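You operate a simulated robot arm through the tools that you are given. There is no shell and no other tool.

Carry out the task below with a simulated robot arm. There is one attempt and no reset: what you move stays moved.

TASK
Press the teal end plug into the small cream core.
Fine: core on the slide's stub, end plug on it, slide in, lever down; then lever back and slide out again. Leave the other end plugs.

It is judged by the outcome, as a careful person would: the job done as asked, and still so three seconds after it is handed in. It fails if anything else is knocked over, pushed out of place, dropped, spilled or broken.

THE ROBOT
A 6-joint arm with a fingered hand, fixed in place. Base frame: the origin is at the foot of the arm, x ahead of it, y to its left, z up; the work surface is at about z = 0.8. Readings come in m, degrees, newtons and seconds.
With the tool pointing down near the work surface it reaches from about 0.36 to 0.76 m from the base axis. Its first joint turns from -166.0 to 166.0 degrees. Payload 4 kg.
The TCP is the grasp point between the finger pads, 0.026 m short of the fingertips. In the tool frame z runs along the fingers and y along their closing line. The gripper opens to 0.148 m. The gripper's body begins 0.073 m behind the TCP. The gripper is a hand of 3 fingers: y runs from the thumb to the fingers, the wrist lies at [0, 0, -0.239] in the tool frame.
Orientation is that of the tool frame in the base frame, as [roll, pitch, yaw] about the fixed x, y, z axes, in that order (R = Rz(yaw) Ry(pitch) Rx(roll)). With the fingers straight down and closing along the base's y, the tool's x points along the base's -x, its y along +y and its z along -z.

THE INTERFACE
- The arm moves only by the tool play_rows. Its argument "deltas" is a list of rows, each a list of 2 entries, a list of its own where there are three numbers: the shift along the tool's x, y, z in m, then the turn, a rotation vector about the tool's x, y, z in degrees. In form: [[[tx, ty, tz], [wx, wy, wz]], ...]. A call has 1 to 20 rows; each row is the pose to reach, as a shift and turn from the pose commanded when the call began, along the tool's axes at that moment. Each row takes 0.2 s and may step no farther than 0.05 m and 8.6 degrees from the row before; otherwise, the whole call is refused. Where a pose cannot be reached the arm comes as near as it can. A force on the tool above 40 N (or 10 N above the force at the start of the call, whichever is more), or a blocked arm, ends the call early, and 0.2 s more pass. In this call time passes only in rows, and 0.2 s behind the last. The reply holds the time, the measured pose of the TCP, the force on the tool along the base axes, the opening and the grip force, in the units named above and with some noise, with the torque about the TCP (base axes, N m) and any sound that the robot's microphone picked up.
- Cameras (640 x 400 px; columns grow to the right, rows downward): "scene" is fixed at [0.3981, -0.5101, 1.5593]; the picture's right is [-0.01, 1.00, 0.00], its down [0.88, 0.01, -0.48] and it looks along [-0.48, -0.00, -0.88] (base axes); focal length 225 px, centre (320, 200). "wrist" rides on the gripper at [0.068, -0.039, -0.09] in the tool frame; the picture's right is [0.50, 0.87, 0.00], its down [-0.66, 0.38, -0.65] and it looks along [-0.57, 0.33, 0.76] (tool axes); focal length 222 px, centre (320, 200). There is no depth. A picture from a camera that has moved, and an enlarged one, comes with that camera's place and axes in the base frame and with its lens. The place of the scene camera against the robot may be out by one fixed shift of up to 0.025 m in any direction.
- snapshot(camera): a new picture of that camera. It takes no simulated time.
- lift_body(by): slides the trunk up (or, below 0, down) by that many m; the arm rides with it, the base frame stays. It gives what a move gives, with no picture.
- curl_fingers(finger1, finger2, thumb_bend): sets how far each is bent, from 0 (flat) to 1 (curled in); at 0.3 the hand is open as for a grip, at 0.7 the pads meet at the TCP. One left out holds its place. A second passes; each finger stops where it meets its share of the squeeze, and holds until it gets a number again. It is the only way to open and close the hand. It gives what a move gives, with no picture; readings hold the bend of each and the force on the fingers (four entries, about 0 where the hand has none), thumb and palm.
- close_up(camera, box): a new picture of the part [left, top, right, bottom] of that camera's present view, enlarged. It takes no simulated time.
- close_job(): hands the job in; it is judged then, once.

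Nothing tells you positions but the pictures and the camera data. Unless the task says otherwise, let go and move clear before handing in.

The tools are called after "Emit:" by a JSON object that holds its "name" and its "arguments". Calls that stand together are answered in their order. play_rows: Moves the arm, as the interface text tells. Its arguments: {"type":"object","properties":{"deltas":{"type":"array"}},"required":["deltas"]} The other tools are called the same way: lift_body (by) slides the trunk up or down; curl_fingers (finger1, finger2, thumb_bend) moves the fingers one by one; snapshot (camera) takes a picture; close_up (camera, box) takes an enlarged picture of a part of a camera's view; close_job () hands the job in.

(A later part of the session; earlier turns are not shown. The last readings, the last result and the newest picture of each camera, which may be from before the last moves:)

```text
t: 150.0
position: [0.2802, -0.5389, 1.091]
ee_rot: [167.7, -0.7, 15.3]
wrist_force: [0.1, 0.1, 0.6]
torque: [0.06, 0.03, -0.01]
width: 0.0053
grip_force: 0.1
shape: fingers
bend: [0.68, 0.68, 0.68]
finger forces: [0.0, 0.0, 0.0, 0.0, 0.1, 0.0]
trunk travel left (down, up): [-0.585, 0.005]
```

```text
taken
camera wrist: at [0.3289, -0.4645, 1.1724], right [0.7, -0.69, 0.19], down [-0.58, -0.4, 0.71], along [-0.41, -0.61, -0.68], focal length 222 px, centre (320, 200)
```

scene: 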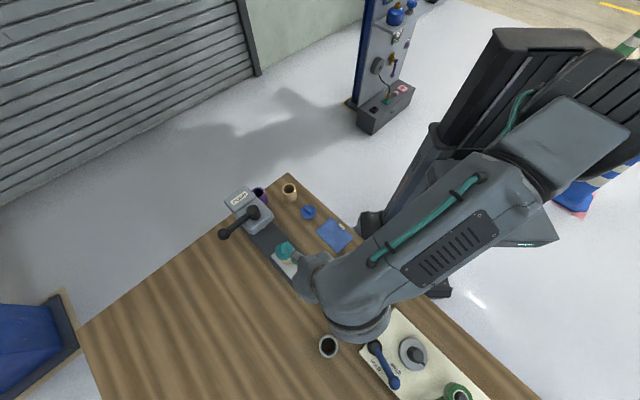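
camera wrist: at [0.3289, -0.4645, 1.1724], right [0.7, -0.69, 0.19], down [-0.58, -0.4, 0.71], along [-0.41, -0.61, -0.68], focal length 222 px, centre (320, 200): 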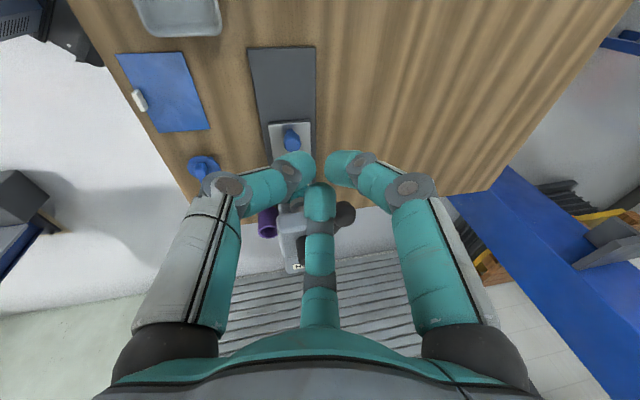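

Emit:
{"name": "play_rows", "arguments": {"deltas": [[[-0.0341, 0.0105, 0.0019], [0, 0, 0]], [[-0.0682, 0.021, 0.0037], [0, 0, 0]], [[-0.1023, 0.0315, 0.0056], [0, 0, 0]], [[-0.1027, 0.0246, 0.0374], [0, 0, 0]], [[-0.1031, 0.0177, 0.0691], [0, 0, 0]]]}}

Emit:
{"name": "snapshot", "arguments": {"camera": "wrist"}}

Emit:
{"name": "close_up", "arguments": {"camera": "scene", "box": [190, 160, 330, 280]}}

```text
t: 151.2
position: [0.1897, -0.5957, 1.0258]
ee_rot: [167.7, -0.7, 15.3]
wrist_force: [-0.4, 0.7, -0.6]
torque: [0.04, 0.02, 0.01]
width: 0.0053
grip_force: 0.1
shape: fingers
bend: [0.68, 0.68, 0.68]
finger forces: [0.0, 0.1, 0.1, 0.0, 0.0, 0.0]
trunk travel left (down, up): [-0.585, 0.005]
```

```text
taken
camera wrist: at [0.2404, -0.5226, 1.1072], right [0.7, -0.68, 0.19], down [-0.58, -0.4, 0.71], along [-0.41, -0.61, -0.68], focal length 222 px, centre (320, 200)
```

wrist: 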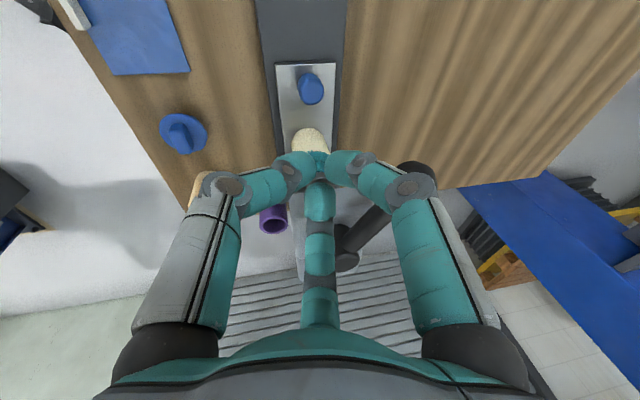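

```text
3.33 times, centred on (260, 220) of scene
camera zoom: at [0.3981, -0.5101, 1.5593], right [-0.01, 1.0, 0.0], down [0.88, 0.01, -0.48], along [-0.48, 0.0, -0.88], focal length 751 px, centre (520, 133)
```

zoom: 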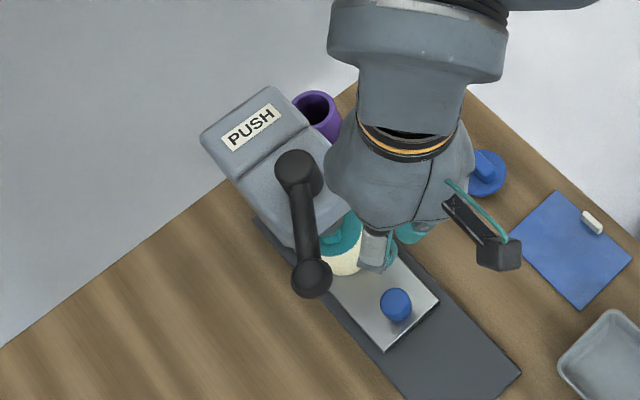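

The fist is on the inner side of the arm. I'll push the lever back along its arc, first to about 0°.

Emit:
{"name": "play_rows", "arguments": {"deltas": [[[0.0001, 0.0098, 0.0022], [0, 0, 0]], [[0.0002, 0.0195, 0.0043], [0, 0, 0]], [[0.0053, 0.0293, 0.0065], [0, 0, 0]], [[0.0091, 0.0398, 0.0088], [0, 0, 0]]]}}

Emit:
{"name": "snapshot", "arguments": {"camera": "wrist"}}

Emit:
{"name": "close_up", "arguments": {"camera": "scene", "box": [190, 160, 330, 280]}}

```text
t: 152.2
position: [0.2087, -0.6329, 1.0262]
ee_rot: [167.7, -0.7, 15.3]
wrist_force: [-0.1, 0.7, 0.3]
torque: [0.05, 0.01, 0.01]
width: 0.0038
grip_force: 0.1
shape: fingers
bend: [0.69, 0.68, 0.68]
finger forces: [0.3, 0.0, 0.0, 0.0, 0.0, 0.1]
trunk travel left (down, up): [-0.585, 0.005]
```

```text
taken
camera wrist: at [0.2586, -0.5595, 1.1076], right [0.7, -0.68, 0.19], down [-0.58, -0.4, 0.71], along [-0.41, -0.61, -0.68], focal length 222 px, centre (320, 200)
```

wrist: 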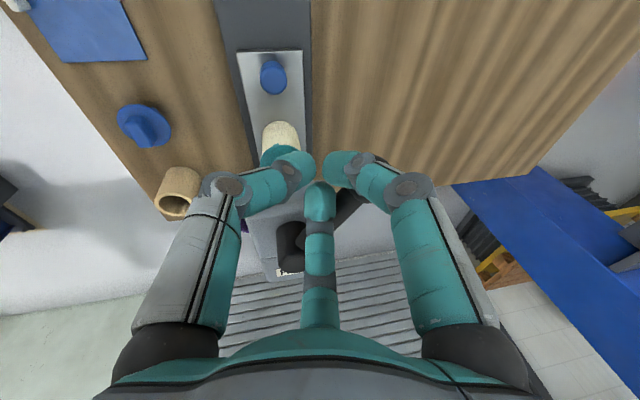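

```text
3.33 times, centred on (260, 220) of scene
camera zoom: at [0.3981, -0.5101, 1.5593], right [-0.01, 1.0, 0.0], down [0.88, 0.01, -0.48], along [-0.48, 0.0, -0.88], focal length 751 px, centre (520, 133)
```

zoom: 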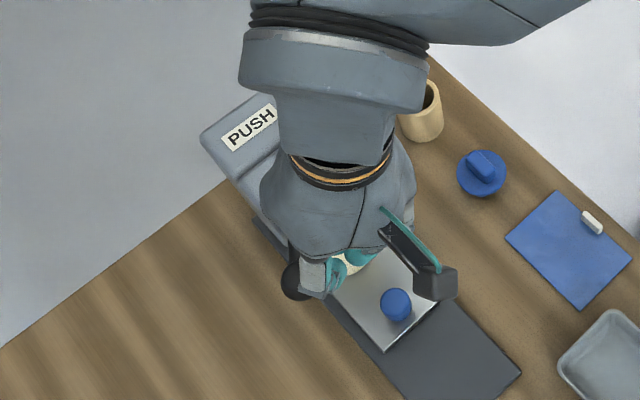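

It's moving back easily. I'll continue.

Emit:
{"name": "play_rows", "arguments": {"deltas": [[[0.0021, 0.0108, 0.0024], [0, 0, 0]], [[0.0028, 0.0219, 0.0048], [0, 0, 0]], [[0.0017, 0.0329, 0.0071], [0, 0, 0]], [[-0.0008, 0.0436, 0.0095], [0, 0, 0]]]}}

Emit:
{"name": "snapshot", "arguments": {"camera": "wrist"}}

Emit:
{"name": "close_up", "arguments": {"camera": "scene", "box": [190, 160, 330, 280]}}

```text
t: 153.2
position: [0.2178, -0.6758, 1.0264]
ee_rot: [167.6, -0.7, 15.3]
wrist_force: [1.1, -0.2, -0.1]
torque: [0.02, -0.02, -0.01]
width: 0.0043
grip_force: 0.7
shape: fingers
bend: [0.68, 0.69, 0.68]
finger forces: [0.0, 0.7, 0.0, 0.0, 0.0, 0.0]
trunk travel left (down, up): [-0.585, 0.005]
```

```text
taken
camera wrist: at [0.2679, -0.6026, 1.1075], right [0.7, -0.68, 0.19], down [-0.58, -0.4, 0.71], along [-0.41, -0.61, -0.68], focal length 222 px, centre (320, 200)
```

wrist: 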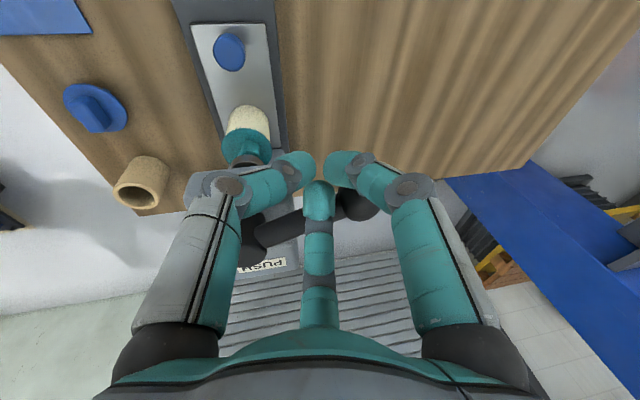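

```text
3.33 times, centred on (260, 220) of scene
camera zoom: at [0.3981, -0.5101, 1.5593], right [-0.01, 1.0, 0.0], down [0.88, 0.01, -0.48], along [-0.48, 0.0, -0.88], focal length 751 px, centre (520, 133)
```

zoom: 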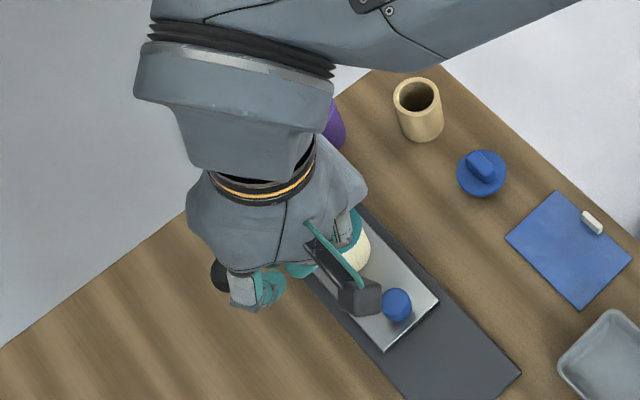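

Emit:
{"name": "play_rows", "arguments": {"deltas": [[[-0.002, 0.0052, 0.0011], [0, 0, 0]], [[-0.0039, 0.0104, 0.0022], [0, 0, 0]], [[-0.0067, 0.0153, 0.0032], [0, 0, 0]], [[-0.0095, 0.0201, 0.0042], [0, 0, 0]]]}}

Emit:
{"name": "snapshot", "arguments": {"camera": "wrist"}}

Emit:
{"name": "close_up", "arguments": {"camera": "scene", "box": [190, 160, 330, 280]}}

```text
t: 154.2
position: [0.2142, -0.6985, 1.0263]
ee_rot: [167.8, -0.7, 15.3]
wrist_force: [0.0, 1.2, 0.3]
torque: [0.0, 0.0, -0.02]
width: 0.0046
grip_force: 0.1
shape: fingers
bend: [0.68, 0.69, 0.68]
finger forces: [0.0, 1.0, 0.1, 0.0, 0.1, 0.1]
trunk travel left (down, up): [-0.585, 0.005]
```

```text
taken
camera wrist: at [0.2645, -0.6245, 1.1075], right [0.7, -0.69, 0.19], down [-0.58, -0.4, 0.71], along [-0.41, -0.61, -0.68], focal length 222 px, centre (320, 200)
```

wrist: 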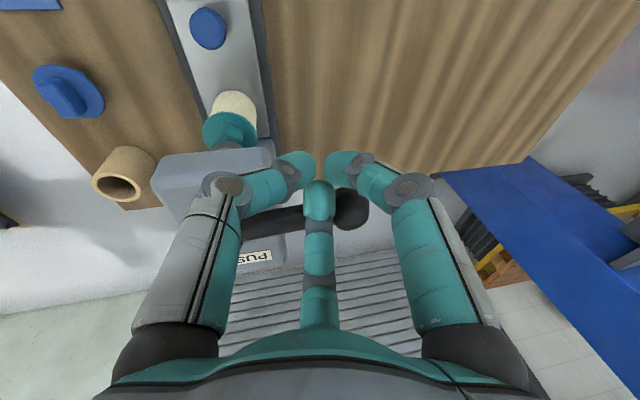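

```text
3.33 times, centred on (260, 220) of scene
camera zoom: at [0.3981, -0.5101, 1.5593], right [-0.01, 1.0, 0.0], down [0.88, 0.01, -0.48], along [-0.48, 0.0, -0.88], focal length 751 px, centre (520, 133)
```

zoom: 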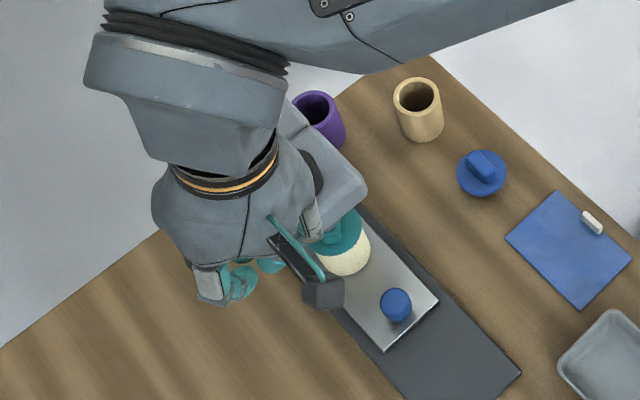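

Emit:
{"name": "play_rows", "arguments": {"deltas": [[[-0.0026, 0.0015, 0.0003], [0, 0, 0]], [[-0.0052, 0.0029, 0.0006], [0, 0, 0]], [[-0.0078, 0.0044, 0.0009], [0, 0, 0]], [[-0.0104, 0.0058, 0.0011], [0, 0, 0]]]}}

Emit:
{"name": "close_up", "arguments": {"camera": "wrist", "box": [200, 80, 440, 270]}}

```text
t: 155.2
position: [0.2072, -0.7056, 1.0269]
ee_rot: [167.6, -0.7, 15.3]
wrist_force: [3.6, 2.5, 2.5]
torque: [-0.01, 0.01, 0.04]
width: 0.005
grip_force: 2.8
shape: fingers
bend: [0.68, 0.71, 0.68]
finger forces: [0.0, 5.4, 0.1, 0.1, 0.1, 0.1]
trunk travel left (down, up): [-0.585, 0.005]
```

```text
2.11 times, centred on (320, 175) of wrist
camera zoom: at [0.2575, -0.6324, 1.1079], right [0.7, -0.69, 0.19], down [-0.58, -0.4, 0.71], along [-0.41, -0.61, -0.68], focal length 468 px, centre (320, 253)
```

zoom: 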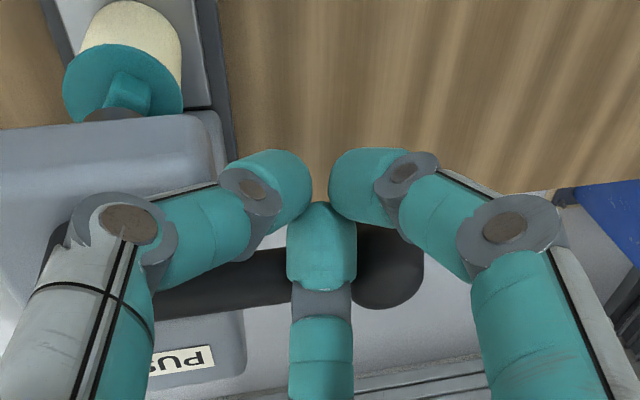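

The lever is back at its original stop. I'll back off and rise, then inspect the press and plug.

Emit:
{"name": "play_rows", "arguments": {"deltas": [[[0.0104, -0.0058, -0.0011], [0, 0, 0]], [[0.02, -0.0115, -0.004], [0, 0, 0]], [[0.0204, -0.0051, -0.033], [0, 0, 0]], [[0.0208, 0.0013, -0.0625], [0, 0, 0]]]}}

Emit:
{"name": "snapshot", "arguments": {"camera": "wrist"}}

Emit:
{"name": "close_up", "arguments": {"camera": "wrist", "box": [140, 40, 380, 230]}}

```text
t: 156.2
position: [0.2214, -0.6895, 1.0894]
ee_rot: [167.7, -0.7, 15.3]
wrist_force: [-0.7, -0.7, 0.6]
torque: [-0.01, 0.01, 0.0]
width: 0.005
grip_force: 0.0
shape: fingers
bend: [0.68, 0.68, 0.68]
finger forces: [0.0, 0.1, 0.1, 0.1, 0.1, 0.1]
trunk travel left (down, up): [-0.585, 0.005]
```

```text
taken
camera wrist: at [0.2716, -0.6162, 1.1699], right [0.7, -0.69, 0.19], down [-0.58, -0.4, 0.71], along [-0.41, -0.61, -0.68], focal length 222 px, centre (320, 200)
```

wrist: 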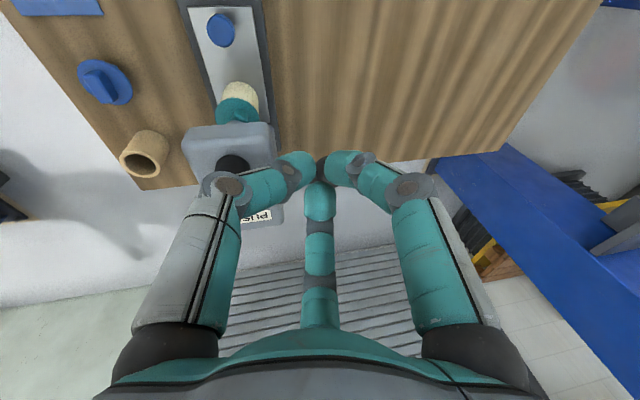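

```text
2.11 times, centred on (260, 135) of wrist
camera zoom: at [0.2716, -0.6162, 1.1699], right [0.7, -0.69, 0.19], down [-0.58, -0.4, 0.71], along [-0.41, -0.61, -0.68], focal length 468 px, centre (446, 337)
```

zoom: 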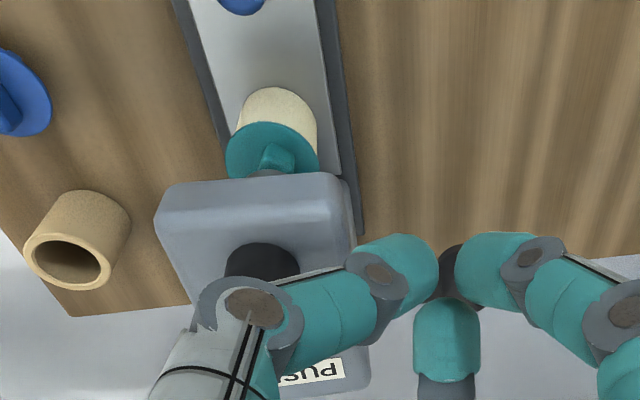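

Emit:
{"name": "play_rows", "arguments": {"deltas": [[[0.024, -0.0319, -0.0067], [0, 0, 0]], [[0.048, -0.0638, -0.0133], [0, 0, 0]], [[0.072, -0.0957, -0.02], [6, -0.3, 0]], [[0.096, -0.1276, -0.0267], [12, -0.63, 0]], [[0.096, -0.1276, -0.0267], [12, -0.63, 0]]]}}

Emit:
{"name": "curl_fingers", "arguments": {"finger1": 0.45, "finger2": 0.3, "thumb_bend": 0.45}}

Emit:
{"name": "play_rows", "arguments": {"deltas": [[[0, 0, 0], [-3.2, -5.4, 0]], [[0, 0, 0.02], [-6.3, -10.8, 0]], [[0, 0, 0.05], [-9.4, -16.2, 0]], [[0, 0, 0.09], [-12.5, -21.65, 0]], [[0, 0, 0.12], [-12.5, -21.65, 0]]]}}

Emit:
{"name": "snapshot", "arguments": {"camera": "wrist"}}

Emit:
{"name": "close_up", "arguments": {"camera": "wrist", "box": [270, 130, 390, 230]}}

```text
t: 157.4
position: [0.2798, -0.539, 1.0882]
ee_rot: [179.8, -0.1, 15.2]
wrist_force: [-0.1, 0.0, -0.5]
torque: [0.0, 0.0, 0.0]
width: 0.005
grip_force: 0.0
shape: fingers
bend: [0.68, 0.68, 0.68]
finger forces: [0.0, 0.1, 0.0, 0.0, 0.0, 0.0]
trunk travel left (down, up): [-0.585, 0.005]
```

```text
t: 158.4
position: [0.2794, -0.5394, 1.0889]
ee_rot: [179.8, -0.2, 15.2]
wrist_force: [0.4, 0.9, -0.2]
torque: [-0.02, -0.01, 0.03]
width: 0.078
grip_force: 0.1
shape: fingers
bend: [0.45, 0.3, 0.45]
finger forces: [0.1, 0.0, 0.0, 0.1, 0.0, 0.1]
trunk travel left (down, up): [-0.585, 0.005]
```

```text
t: 159.6
position: [0.2826, -0.5399, 0.9703]
ee_rot: [166.7, 21.5, 12.6]
wrist_force: [0.4, 0.1, 0.1]
torque: [0.01, 0.04, -0.02]
width: 0.0784
grip_force: 0.1
shape: fingers
bend: [0.45, 0.3, 0.45]
finger forces: [0.1, 0.1, 0.0, 0.0, 0.0, 0.0]
trunk travel left (down, up): [-0.585, 0.005]
```

```text
taken
camera wrist: at [0.3592, -0.4608, 1.0186], right [0.71, -0.7, 0.01], down [-0.29, -0.29, 0.91], along [-0.64, -0.65, -0.41], focal length 222 px, centre (320, 200)
```

wrist: 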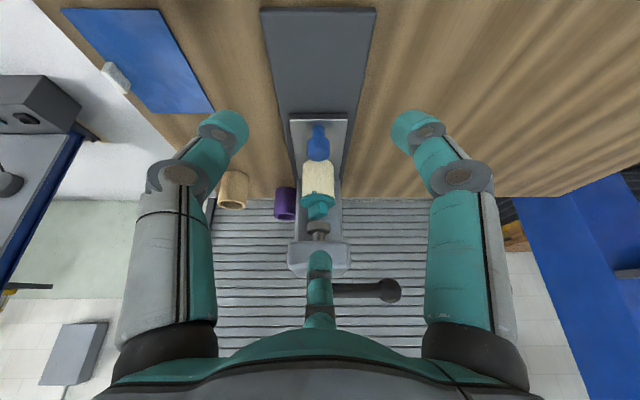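

```text
4.00 times, centred on (330, 180) of wrist
camera zoom: at [0.3592, -0.4608, 1.0186], right [0.71, -0.7, 0.01], down [-0.29, -0.29, 0.91], along [-0.64, -0.65, -0.41], focal length 888 px, centre (280, 280)
```

zoom: 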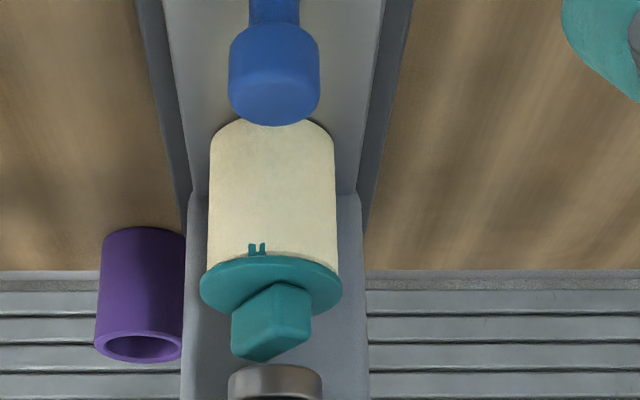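

Emit:
{"name": "close_up", "arguments": {"camera": "wrist", "box": [295, 180, 345, 215]}}

```text
11.43 times, centred on (320, 198) of wrist
camera zoom: at [0.3592, -0.4608, 1.0186], right [0.71, -0.7, 0.01], down [-0.29, -0.29, 0.91], along [-0.64, -0.65, -0.41], focal length 2538 px, centre (320, 229)
```

zoom: 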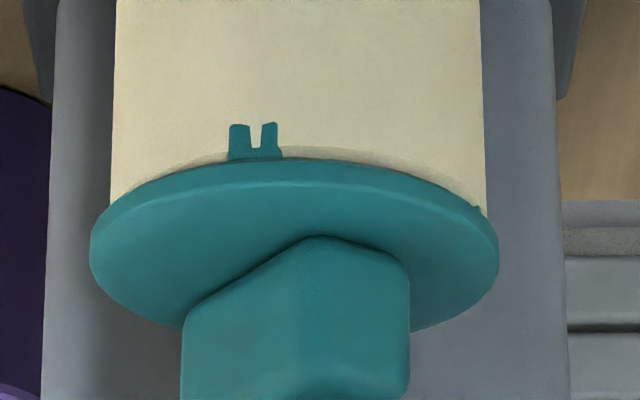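

The ram is up, the lever is back, and the plug sits flush on the core. Now I'll pull the slide out. I'll hook finger 2 over the press side of the knob, with the thumb and finger 1 spread clear of the plate.

Emit:
{"name": "curl_fingers", "arguments": {"finger1": 0.45, "finger2": 0.62, "thumb_bend": 0.45}}

Emit:
{"name": "play_rows", "arguments": {"deltas": [[[-0.0118, 0.0068, 0.0347], [0, 0, 0]], [[-0.0235, 0.0136, 0.0695], [0, 0, 0]], [[-0.0353, 0.0204, 0.1042], [0, 0, 0]], [[-0.0353, 0.0204, 0.1042], [0, 0, 0]]]}}

Emit:
{"name": "snapshot", "arguments": {"camera": "wrist"}}

Emit:
{"name": "close_up", "arguments": {"camera": "wrist", "box": [240, 60, 400, 260]}}

```text
t: 160.6
position: [0.2824, -0.5388, 0.97]
ee_rot: [166.7, 21.4, 12.6]
wrist_force: [-0.2, 1.2, 0.1]
torque: [0.02, 0.0, -0.01]
width: 0.0781
grip_force: 0.0
shape: fingers
bend: [0.45, 0.62, 0.45]
finger forces: [0.1, 0.1, 0.1, 0.0, 0.1, 0.1]
trunk travel left (down, up): [-0.585, 0.005]
```

```text
t: 161.6
position: [0.2239, -0.5992, 0.8896]
ee_rot: [166.6, 21.2, 12.6]
wrist_force: [0.1, 0.8, -1.3]
torque: [0.0, -0.01, 0.01]
width: 0.0781
grip_force: 0.0
shape: fingers
bend: [0.45, 0.62, 0.45]
finger forces: [0.0, 0.0, 0.1, 0.0, 0.0, 0.0]
trunk travel left (down, up): [-0.585, 0.005]
```

```text
taken
camera wrist: at [0.3012, -0.5212, 0.9395], right [0.71, -0.7, 0.01], down [-0.29, -0.29, 0.91], along [-0.64, -0.65, -0.41], focal length 222 px, centre (320, 200)
```

wrist: 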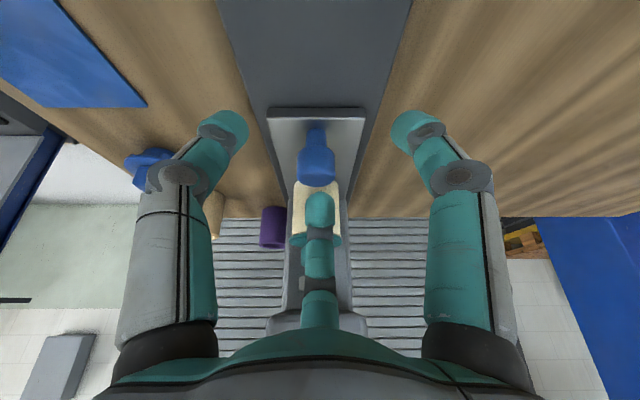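

```text
2.00 times, centred on (320, 160) of wrist
camera zoom: at [0.3012, -0.5212, 0.9395], right [0.71, -0.7, 0.01], down [-0.29, -0.29, 0.91], along [-0.64, -0.65, -0.41], focal length 444 px, centre (320, 280)
```

zoom: 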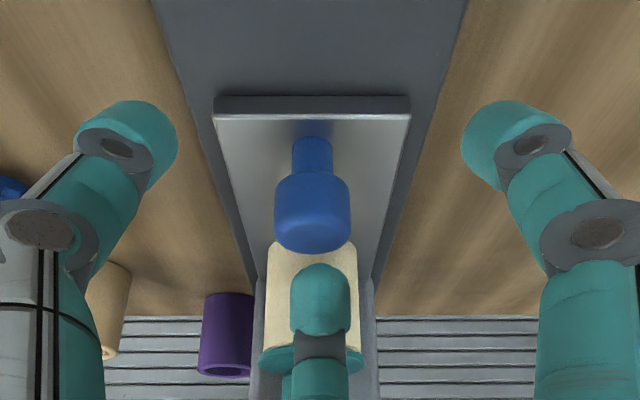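

The hook finger is just above and short of the knob's far side. I'll go forward over it, then lower behind it.

Emit:
{"name": "play_rows", "arguments": {"deltas": [[[-0.0105, 0.0046, 0.0053], [0, 0, 0]], [[-0.0209, 0.0091, 0.0106], [0, 0, 0]], [[-0.0209, 0.0091, 0.0106], [0, 0, 0]]]}}

Emit:
{"name": "close_up", "arguments": {"camera": "wrist", "box": [240, 60, 400, 260]}}

Emit:
{"name": "close_up", "arguments": {"camera": "scene", "box": [210, 170, 330, 290]}}

```text
t: 162.4
position: [0.2046, -0.6141, 0.891]
ee_rot: [166.6, 21.4, 12.5]
wrist_force: [-0.1, 0.4, 0.3]
torque: [-0.01, -0.01, 0.02]
width: 0.0783
grip_force: 0.0
shape: fingers
bend: [0.45, 0.62, 0.45]
finger forces: [0.0, 0.0, 0.0, 0.1, 0.1, 0.1]
trunk travel left (down, up): [-0.585, 0.005]
```

```text
2.00 times, centred on (320, 160) of wrist
camera zoom: at [0.2821, -0.5357, 0.94], right [0.71, -0.7, 0.0], down [-0.29, -0.29, 0.91], along [-0.64, -0.65, -0.41], focal length 444 px, centre (320, 280)
```

zoom: 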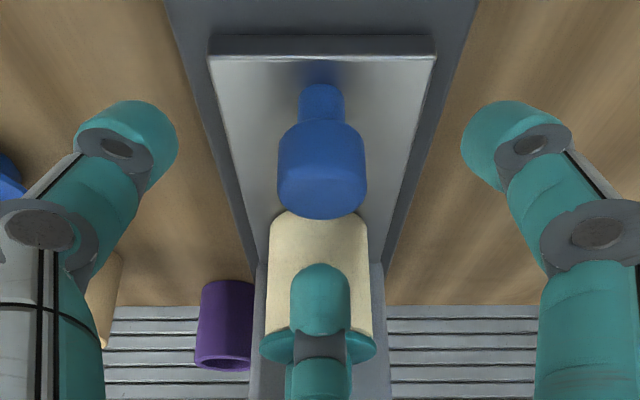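

```text
3.33 times, centred on (270, 230) of scene
camera zoom: at [0.3981, -0.5101, 1.5593], right [-0.01, 1.0, 0.0], down [0.88, 0.01, -0.48], along [-0.48, 0.0, -0.88], focal length 751 px, centre (487, 100)
```

zoom: 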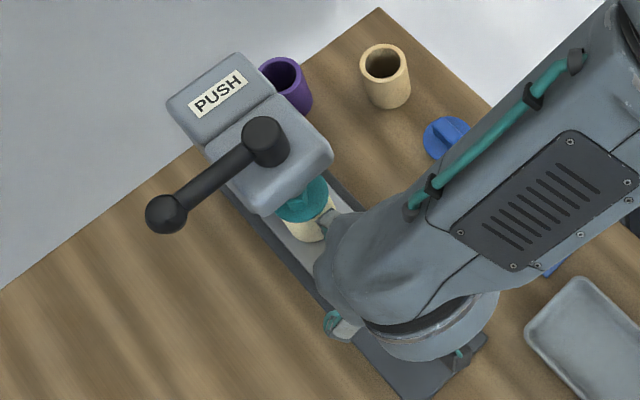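

The lever matches its original position in the scene view. I'll lower the hook finger in front of the knob.

Emit:
{"name": "play_rows", "arguments": {"deltas": [[[0.0037, -0.0021, 0.0091], [0, 0, 0]], [[0.0073, -0.0042, 0.0182], [0, 0, 0]], [[0.0106, -0.0061, 0.0263], [0, 0, 0]]]}}

Emit:
{"name": "close_up", "arguments": {"camera": "wrist", "box": [240, 60, 400, 260]}}

```text
t: 163.2
position: [0.204, -0.614, 0.8625]
ee_rot: [166.6, 21.5, 12.6]
wrist_force: [0.0, 0.0, 0.6]
torque: [0.01, 0.04, -0.01]
width: 0.0783
grip_force: 0.1
shape: fingers
bend: [0.45, 0.62, 0.45]
finger forces: [0.0, 0.1, 0.0, 0.0, 0.1, 0.0]
trunk travel left (down, up): [-0.585, 0.005]
```

```text
2.00 times, centred on (320, 160) of wrist
camera zoom: at [0.2821, -0.5356, 0.9113], right [0.71, -0.7, 0.0], down [-0.29, -0.29, 0.91], along [-0.64, -0.65, -0.41], focal length 444 px, centre (320, 280)
```

zoom: 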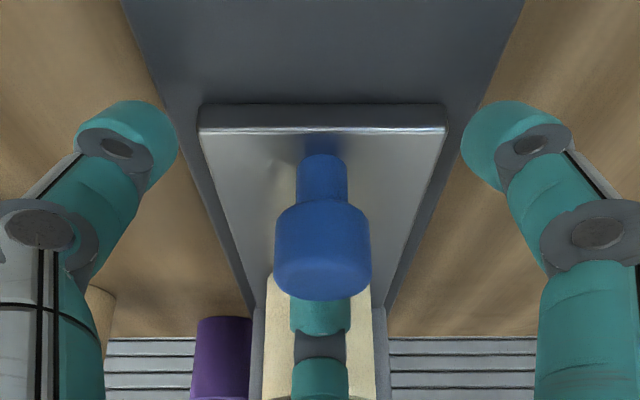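

Finger 2 is hooked on the press side of the knob. I'll pull back slowly.

Emit:
{"name": "play_rows", "arguments": {"deltas": [[[0.0047, -0.0027, -0.0025], [0, 0, 0]], [[0.0094, -0.0054, -0.0051], [0, 0, 0]], [[0.0141, -0.0082, -0.0076], [0, 0, 0]], [[0.0188, -0.0109, -0.0101], [0, 0, 0]], [[0.0235, -0.0136, -0.0127], [0, 0, 0]]]}}

Emit:
{"name": "close_up", "arguments": {"camera": "wrist", "box": [240, 60, 400, 260]}}

Emit:
{"name": "close_up", "arguments": {"camera": "scene", "box": [210, 170, 330, 290]}}

```text
t: 164.4
position: [0.2274, -0.5933, 0.8624]
ee_rot: [166.5, 21.3, 12.6]
wrist_force: [0.0, -0.9, -1.2]
torque: [-0.01, 0.0, 0.01]
width: 0.0784
grip_force: 0.6
shape: fingers
bend: [0.45, 0.61, 0.45]
finger forces: [0.1, 0.5, 0.0, 0.1, 0.1, 0.0]
trunk travel left (down, up): [-0.585, 0.005]
```

```text
2.00 times, centred on (320, 160) of wrist
camera zoom: at [0.304, -0.5142, 0.9115], right [0.71, -0.7, 0.0], down [-0.29, -0.29, 0.91], along [-0.64, -0.65, -0.41], focal length 444 px, centre (320, 280)
```

zoom: 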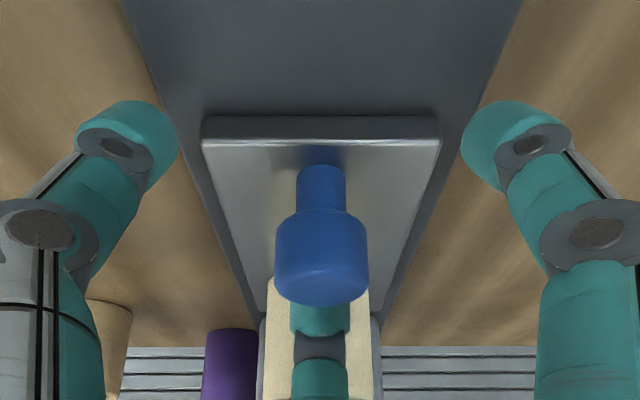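

```text
3.33 times, centred on (270, 230) of scene
camera zoom: at [0.3981, -0.5101, 1.5593], right [-0.01, 1.0, 0.0], down [0.88, 0.01, -0.48], along [-0.48, 0.0, -0.88], focal length 751 px, centre (487, 100)
```

zoom: 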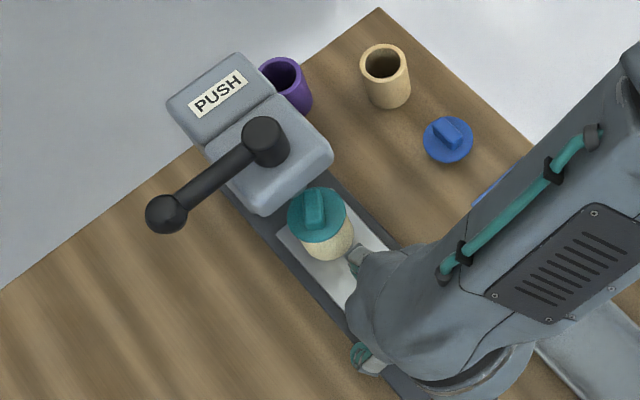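

The slide comes out smoothly. I'll continue pulling.

Emit:
{"name": "play_rows", "arguments": {"deltas": [[[0.0078, -0.0045, -0.0042], [0, 0, 0]], [[0.0157, -0.0091, -0.0085], [0, 0, 0]], [[0.0235, -0.0136, -0.0127], [0, 0, 0]], [[0.0314, -0.0181, -0.0169], [0, 0, 0]], [[0.0392, -0.0227, -0.0211], [0, 0, 0]], [[0.0471, -0.0272, -0.0254], [0, 0, 0]], [[0.0549, -0.0317, -0.0296], [0, 0, 0]]]}}

Emit:
{"name": "close_up", "arguments": {"camera": "scene", "box": [210, 170, 330, 290]}}

Emit:
{"name": "close_up", "arguments": {"camera": "wrist", "box": [240, 60, 400, 260]}}

```text
t: 166.0
position: [0.2773, -0.5422, 0.8617]
ee_rot: [166.6, 21.4, 12.7]
wrist_force: [0.7, 0.5, 0.6]
torque: [0.01, -0.02, -0.01]
width: 0.0784
grip_force: 0.1
shape: fingers
bend: [0.45, 0.62, 0.45]
finger forces: [0.1, 0.0, 0.1, 0.0, 0.1, 0.0]
trunk travel left (down, up): [-0.585, 0.005]
```

```text
3.33 times, centred on (270, 230) of scene
camera zoom: at [0.3981, -0.5101, 1.5593], right [-0.01, 1.0, 0.0], down [0.88, 0.01, -0.48], along [-0.48, 0.0, -0.88], focal length 751 px, centre (487, 100)
```

zoom: 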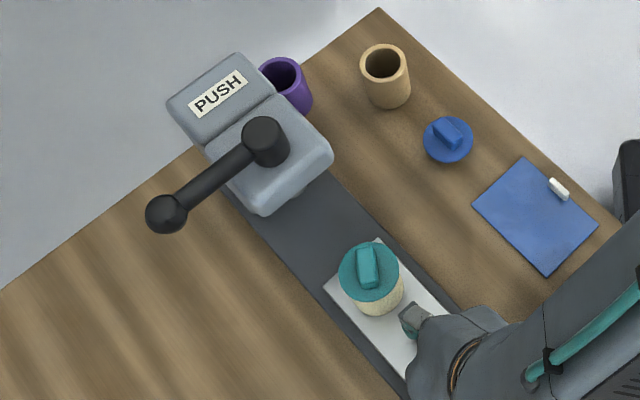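

```text
2.00 times, centred on (320, 160) of wrist
camera zoom: at [0.3535, -0.4641, 0.9102], right [0.71, -0.7, 0.0], down [-0.29, -0.29, 0.91], along [-0.64, -0.65, -0.41], focal length 444 px, centre (320, 280)
```

zoom: 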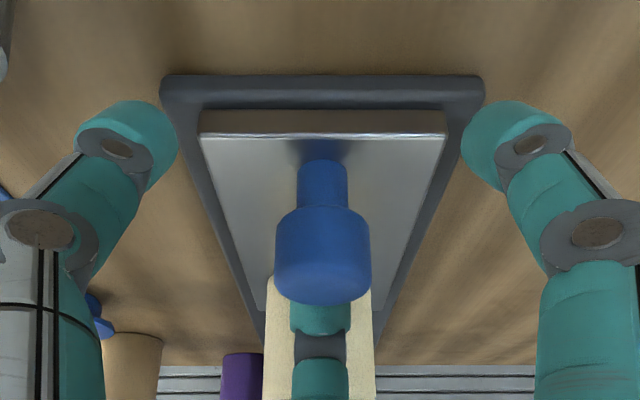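

The slide is nearly all the way out. I'll pull gently to its stop.

Emit:
{"name": "play_rows", "arguments": {"deltas": [[[0.0024, -0.0014, -0.0013], [0, 0, 0]], [[0.0047, -0.0027, -0.0025], [0, 0, 0]], [[0.0071, -0.0041, -0.0038], [0, 0, 0]], [[0.0094, -0.0054, -0.0051], [0, 0, 0]]]}}

Emit:
{"name": "close_up", "arguments": {"camera": "wrist", "box": [240, 60, 400, 260]}}

```text
t: 167.0
position: [0.2857, -0.5356, 0.8619]
ee_rot: [166.6, 21.4, 12.6]
wrist_force: [-3.5, -2.9, -2.2]
torque: [-0.04, -0.04, -0.03]
width: 0.0781
grip_force: 2.2
shape: fingers
bend: [0.45, 0.58, 0.45]
finger forces: [0.1, 4.2, 0.0, 0.0, 0.1, 0.0]
trunk travel left (down, up): [-0.585, 0.005]
```

```text
2.00 times, centred on (320, 160) of wrist
camera zoom: at [0.3618, -0.4564, 0.9112], right [0.71, -0.7, 0.0], down [-0.29, -0.29, 0.91], along [-0.64, -0.65, -0.41], focal length 444 px, centre (320, 280)
```

zoom: 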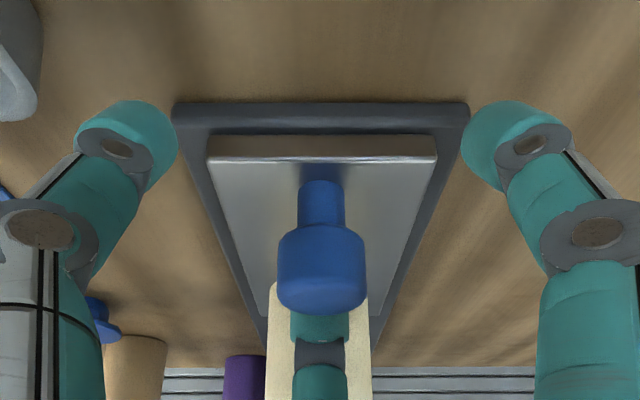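

The slide is out at its stop. I'll unhook, rise, and inspect everything.

Emit:
{"name": "play_rows", "arguments": {"deltas": [[[-0.0055, 0.0032, 0.003], [0, 0, 0]], [[-0.0183, 0.0106, -0.0287], [0, 0, 0]], [[-0.0311, 0.018, -0.0604], [0, 0, 0]], [[-0.0439, 0.0254, -0.0921], [0, 0, 0]], [[-0.0512, 0.0295, -0.111], [0, 0, 0]]]}}

Emit:
{"name": "curl_fingers", "arguments": {"finger1": 0.45, "finger2": 0.3, "thumb_bend": 0.45}}

Emit:
{"name": "snapshot", "arguments": {"camera": "wrist"}}

Emit:
{"name": "snapshot", "arguments": {"camera": "scene"}}

Emit:
{"name": "close_up", "arguments": {"camera": "wrist", "box": [270, 60, 390, 180]}}

```text
t: 168.2
position: [0.2804, -0.5374, 0.9869]
ee_rot: [166.5, 21.4, 12.5]
wrist_force: [-0.1, 0.3, -0.6]
torque: [-0.02, -0.01, 0.01]
width: 0.0782
grip_force: 0.0
shape: fingers
bend: [0.45, 0.62, 0.45]
finger forces: [0.0, 0.0, 0.1, 0.1, 0.1, 0.1]
trunk travel left (down, up): [-0.585, 0.005]
```

```text
t: 169.2
position: [0.281, -0.5386, 0.986]
ee_rot: [166.6, 21.4, 12.5]
wrist_force: [0.0, -0.7, 0.5]
torque: [-0.01, 0.0, 0.03]
width: 0.0781
grip_force: 0.0
shape: fingers
bend: [0.45, 0.3, 0.45]
finger forces: [0.1, 0.0, 0.1, 0.1, 0.0, 0.0]
trunk travel left (down, up): [-0.585, 0.005]
```

```text
taken
camera wrist: at [0.3573, -0.4594, 1.0357], right [0.71, -0.7, 0.0], down [-0.29, -0.29, 0.91], along [-0.64, -0.65, -0.41], focal length 222 px, centre (320, 200)
```

wrist: 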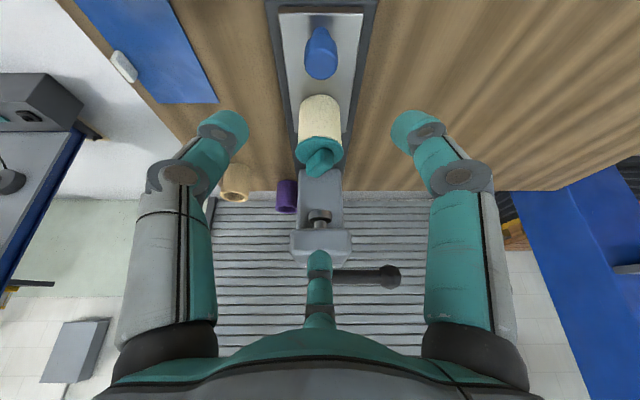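

```text
taken
```

scene: 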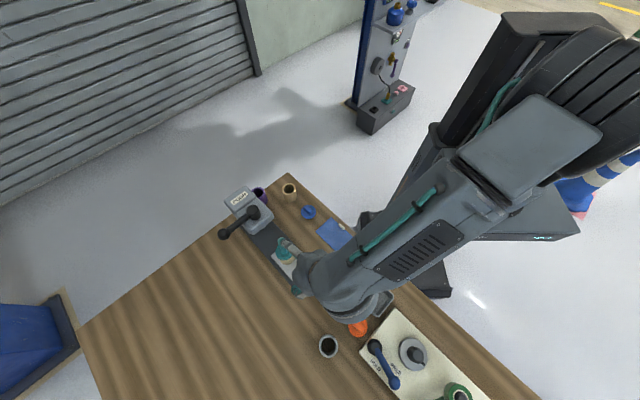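

```text
3.33 times, centred on (330, 120) of wrist
camera zoom: at [0.3573, -0.4594, 1.0357], right [0.71, -0.7, 0.0], down [-0.29, -0.29, 0.91], along [-0.64, -0.65, -0.41], focal length 740 px, centre (287, 467)
```

zoom: 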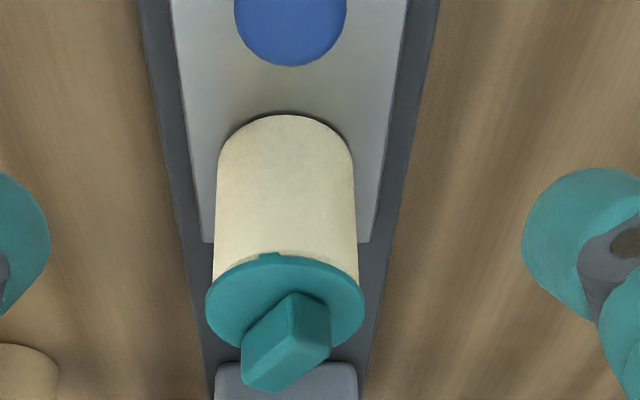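

The slide is out, the lever is back and all other items are in place. I want a low side view to be sure the plug is fully home, so I'll step to the free side.

Emit:
{"name": "play_rows", "arguments": {"deltas": [[[0.0299, 0.0097, 0.0], [0, 0, 0]], [[0.0597, 0.0193, 0.02], [0, 0, 0]], [[0.0896, 0.029, 0.045], [0, 0, 0]], [[0.0896, 0.029, 0.0643], [0, 0, 0]]]}}

Emit:
{"name": "snapshot", "arguments": {"camera": "wrist"}}

Emit:
{"name": "close_up", "arguments": {"camera": "wrist", "box": [200, 110, 300, 190]}}

```text
t: 170.2
position: [0.3521, -0.5668, 0.9033]
ee_rot: [166.6, 21.4, 12.6]
wrist_force: [0.7, 0.5, -0.7]
torque: [0.02, 0.02, -0.01]
width: 0.0784
grip_force: 0.1
shape: fingers
bend: [0.45, 0.3, 0.45]
finger forces: [0.0, 0.0, 0.0, 0.0, 0.0, 0.1]
trunk travel left (down, up): [-0.585, 0.005]
```

```text
taken
camera wrist: at [0.4293, -0.4895, 0.9524], right [0.71, -0.7, 0.01], down [-0.29, -0.29, 0.91], along [-0.64, -0.65, -0.41], focal length 222 px, centre (320, 200)
```

wrist: 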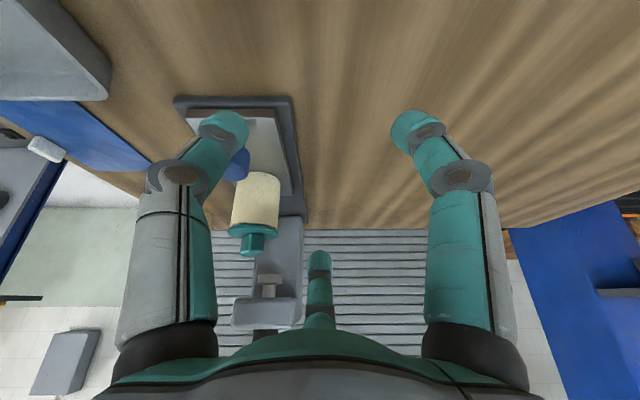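

```text
5.00 times, centred on (250, 150) of wrist
camera zoom: at [0.4293, -0.4895, 0.9524], right [0.71, -0.7, 0.01], down [-0.29, -0.29, 0.91], along [-0.64, -0.65, -0.41], focal length 1111 px, centre (670, 450)
```

zoom: 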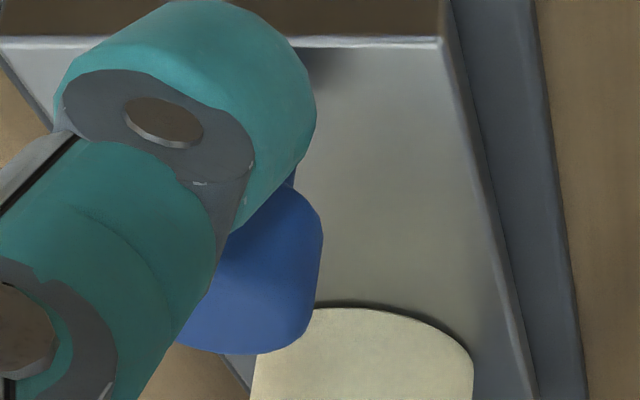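

Emit:
{"name": "close_up", "arguments": {"camera": "wrist", "box": [215, 165, 295, 265]}}

Emit:
{"name": "close_up", "arguments": {"camera": "wrist", "box": [220, 205, 290, 260]}}

```text
4.00 times, centred on (255, 215) of wrist
camera zoom: at [0.4293, -0.4895, 0.9524], right [0.71, -0.7, 0.01], down [-0.29, -0.29, 0.91], along [-0.64, -0.65, -0.41], focal length 888 px, centre (580, 140)
```

zoom: 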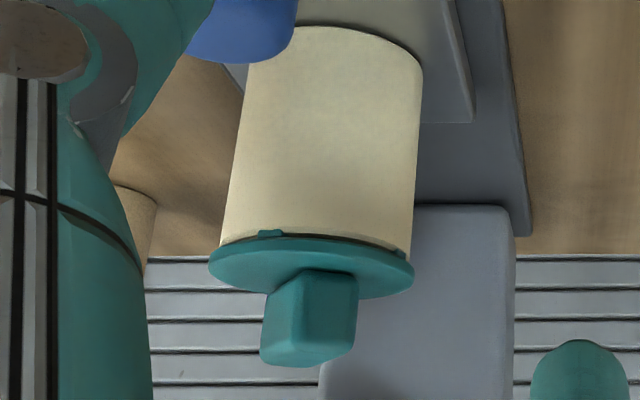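

```text
7.27 times, centred on (255, 232) of wrist
camera zoom: at [0.4293, -0.4895, 0.9524], right [0.71, -0.7, 0.01], down [-0.29, -0.29, 0.91], along [-0.64, -0.65, -0.41], focal length 1615 px, centre (793, -36)
```

zoom: 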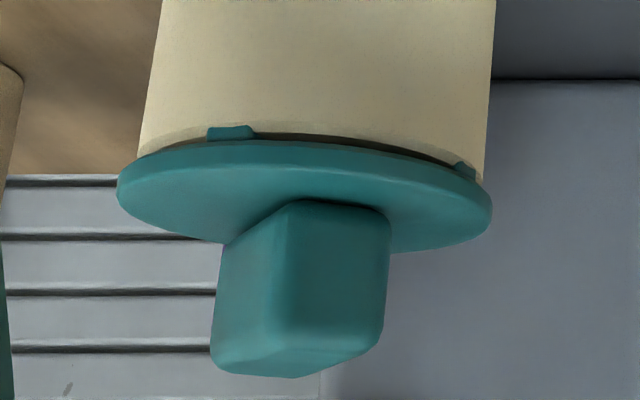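

There is only a thin dark chamfer line between flange and core, level all round. I'll go a little lower for a near-horizontal view to be certain.

Emit:
{"name": "play_rows", "arguments": {"deltas": [[[0.0083, -0.0048, 0.0204], [0, 0, 0]], [[0.0158, -0.0091, 0.039], [0, 0, 0]]]}}

Emit:
{"name": "snapshot", "arguments": {"camera": "wrist"}}

Emit:
{"name": "close_up", "arguments": {"camera": "wrist", "box": [220, 225, 290, 280]}}

```text
t: 170.8
position: [0.3508, -0.5669, 0.8605]
ee_rot: [166.6, 21.4, 12.6]
wrist_force: [-0.6, -0.2, -0.8]
torque: [0.0, -0.01, -0.01]
width: 0.0781
grip_force: 0.0
shape: fingers
bend: [0.45, 0.3, 0.45]
finger forces: [0.0, 0.0, 0.0, 0.0, 0.0, 0.0]
trunk travel left (down, up): [-0.585, 0.005]
```

```text
taken
camera wrist: at [0.428, -0.4894, 0.9094], right [0.71, -0.7, 0.01], down [-0.29, -0.29, 0.91], along [-0.64, -0.65, -0.41], focal length 222 px, centre (320, 200)
```

wrist: 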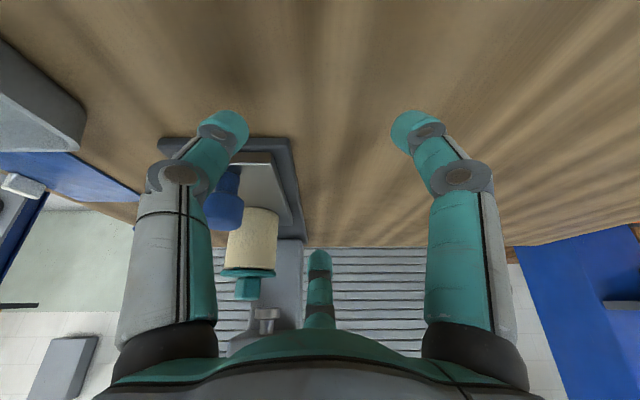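

```text
7.27 times, centred on (255, 252) of wrist
camera zoom: at [0.428, -0.4894, 0.9094], right [0.71, -0.7, 0.01], down [-0.29, -0.29, 0.91], along [-0.64, -0.65, -0.41], focal length 1615 px, centre (793, -182)
```

zoom: 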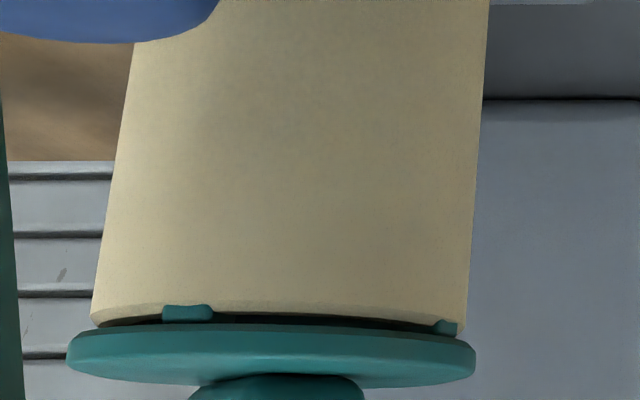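

Emit:
{"name": "close_up", "arguments": {"camera": "wrist", "box": [225, 255, 260, 280]}}

Emit:
{"name": "close_up", "arguments": {"camera": "wrist", "box": [250, 255, 285, 280]}}

```text
16.00 times, centred on (242, 268) of wrist
camera zoom: at [0.428, -0.4894, 0.9094], right [0.71, -0.7, 0.01], down [-0.29, -0.29, 0.91], along [-0.64, -0.65, -0.41], focal length 3554 px, centre (1560, -880)
```

zoom: 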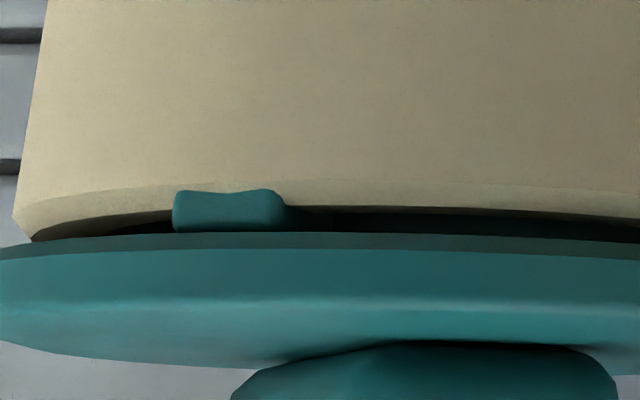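

```text
16.00 times, centred on (268, 268) of wrist
camera zoom: at [0.428, -0.4894, 0.9094], right [0.71, -0.7, 0.01], down [-0.29, -0.29, 0.91], along [-0.64, -0.65, -0.41], focal length 3554 px, centre (1160, -880)
```

zoom: 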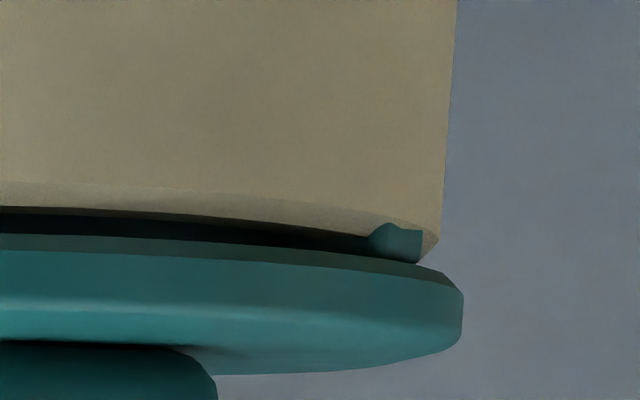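

There is still a visible gap of about 2 mm. To judge honestly how far it moved, I'll return the camera to the exact pose of my picture before pressing and compare.

Emit:
{"name": "play_rows", "arguments": {"deltas": [[[-0.0154, 0.0089, -0.0382], [0, 0, 0]], [[-0.0309, 0.0179, -0.0764], [0, 0, 0]], [[-0.0463, 0.0268, -0.1146], [0, 0, 0]], [[-0.0617, 0.0357, -0.1528], [0, 0, 0]], [[-0.0825, 0.0108, -0.1502], [0, 0, 0]], [[-0.1033, -0.0141, -0.1476], [0, 0, 0]], [[-0.1033, -0.0141, -0.1476], [0, 0, 0]]]}}

Emit:
{"name": "snapshot", "arguments": {"camera": "wrist"}}

Emit:
{"name": "close_up", "arguments": {"camera": "wrist", "box": [260, 70, 420, 260]}}

```text
t: 172.4
position: [0.2957, -0.5293, 1.0281]
ee_rot: [166.5, 21.4, 12.6]
wrist_force: [0.2, 0.4, 1.0]
torque: [-0.01, 0.02, -0.02]
width: 0.0784
grip_force: 0.0
shape: fingers
bend: [0.45, 0.3, 0.45]
finger forces: [0.0, 0.1, 0.0, 0.0, 0.1, 0.1]
trunk travel left (down, up): [-0.585, 0.005]
```

```text
taken
camera wrist: at [0.3746, -0.4509, 1.0778], right [0.71, -0.7, 0.01], down [-0.29, -0.29, 0.91], along [-0.64, -0.65, -0.41], focal length 222 px, centre (320, 200)
```

wrist: 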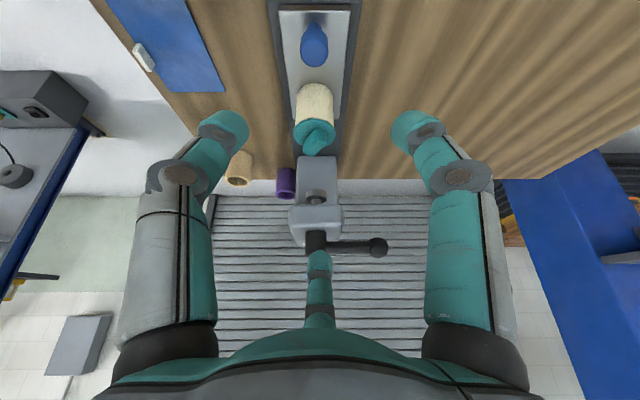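

```text
2.11 times, centred on (340, 165) of wrist
camera zoom: at [0.3746, -0.4509, 1.0778], right [0.71, -0.7, 0.01], down [-0.29, -0.29, 0.91], along [-0.64, -0.65, -0.41], focal length 468 px, centre (278, 274)
```

zoom: 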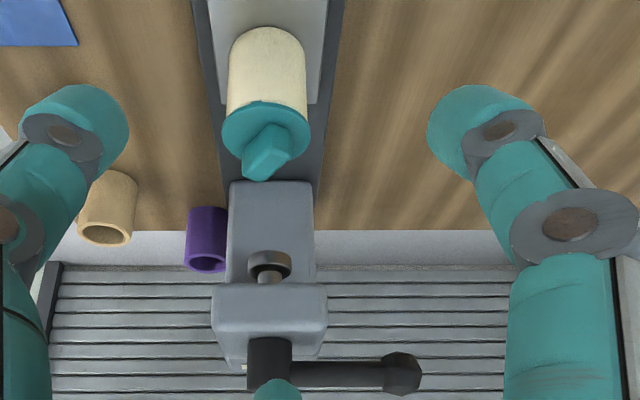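

Emit:
{"name": "close_up", "arguments": {"camera": "wrist", "box": [292, 105, 342, 160]}}

Emit:
{"name": "close_up", "arguments": {"camera": "scene", "box": [265, 230, 305, 270]}}

```text
7.27 times, centred on (317, 132) of wrist
camera zoom: at [0.3746, -0.4509, 1.0778], right [0.71, -0.7, 0.01], down [-0.29, -0.29, 0.91], along [-0.64, -0.65, -0.41], focal length 1615 px, centre (342, 691)
```

zoom: 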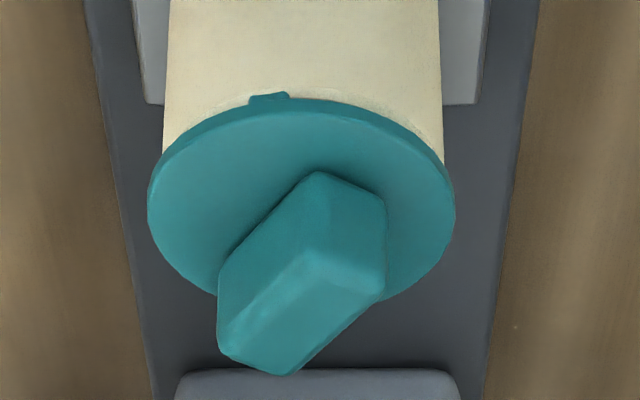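

```text
10.00 times, centred on (285, 250) of scene
camera zoom: at [0.3981, -0.5101, 1.5593], right [-0.01, 1.0, 0.0], down [0.88, 0.01, -0.48], along [-0.48, 0.0, -0.88], focal length 2252 px, centre (670, -300)
```

zoom: 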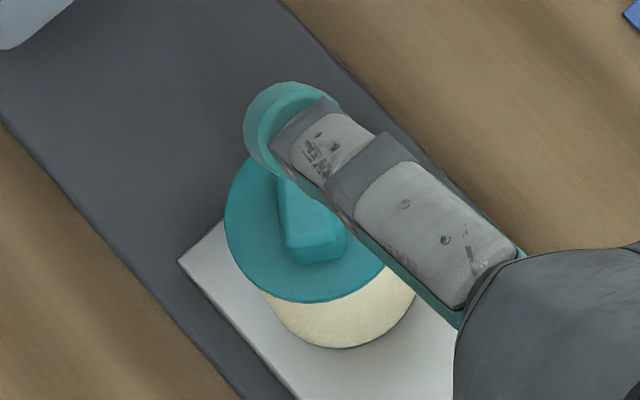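

Emit:
{"name": "close_up", "arguments": {"camera": "wrist", "box": [300, 108, 330, 128]}}

```text
16.00 times, centred on (315, 118) of wrist
camera zoom: at [0.3746, -0.4509, 1.0778], right [0.71, -0.7, 0.01], down [-0.29, -0.29, 0.91], along [-0.64, -0.65, -0.41], focal length 3554 px, centre (400, 1512)
```

zoom: 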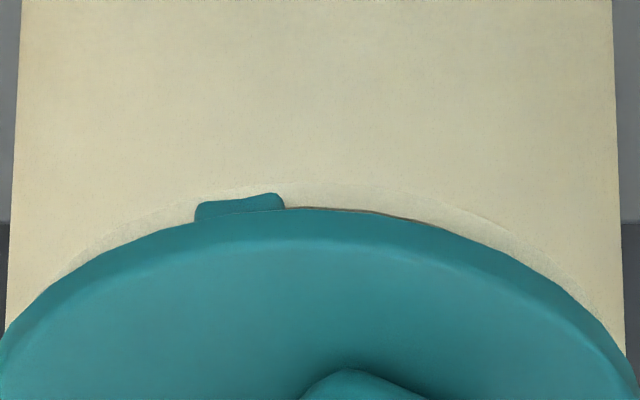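

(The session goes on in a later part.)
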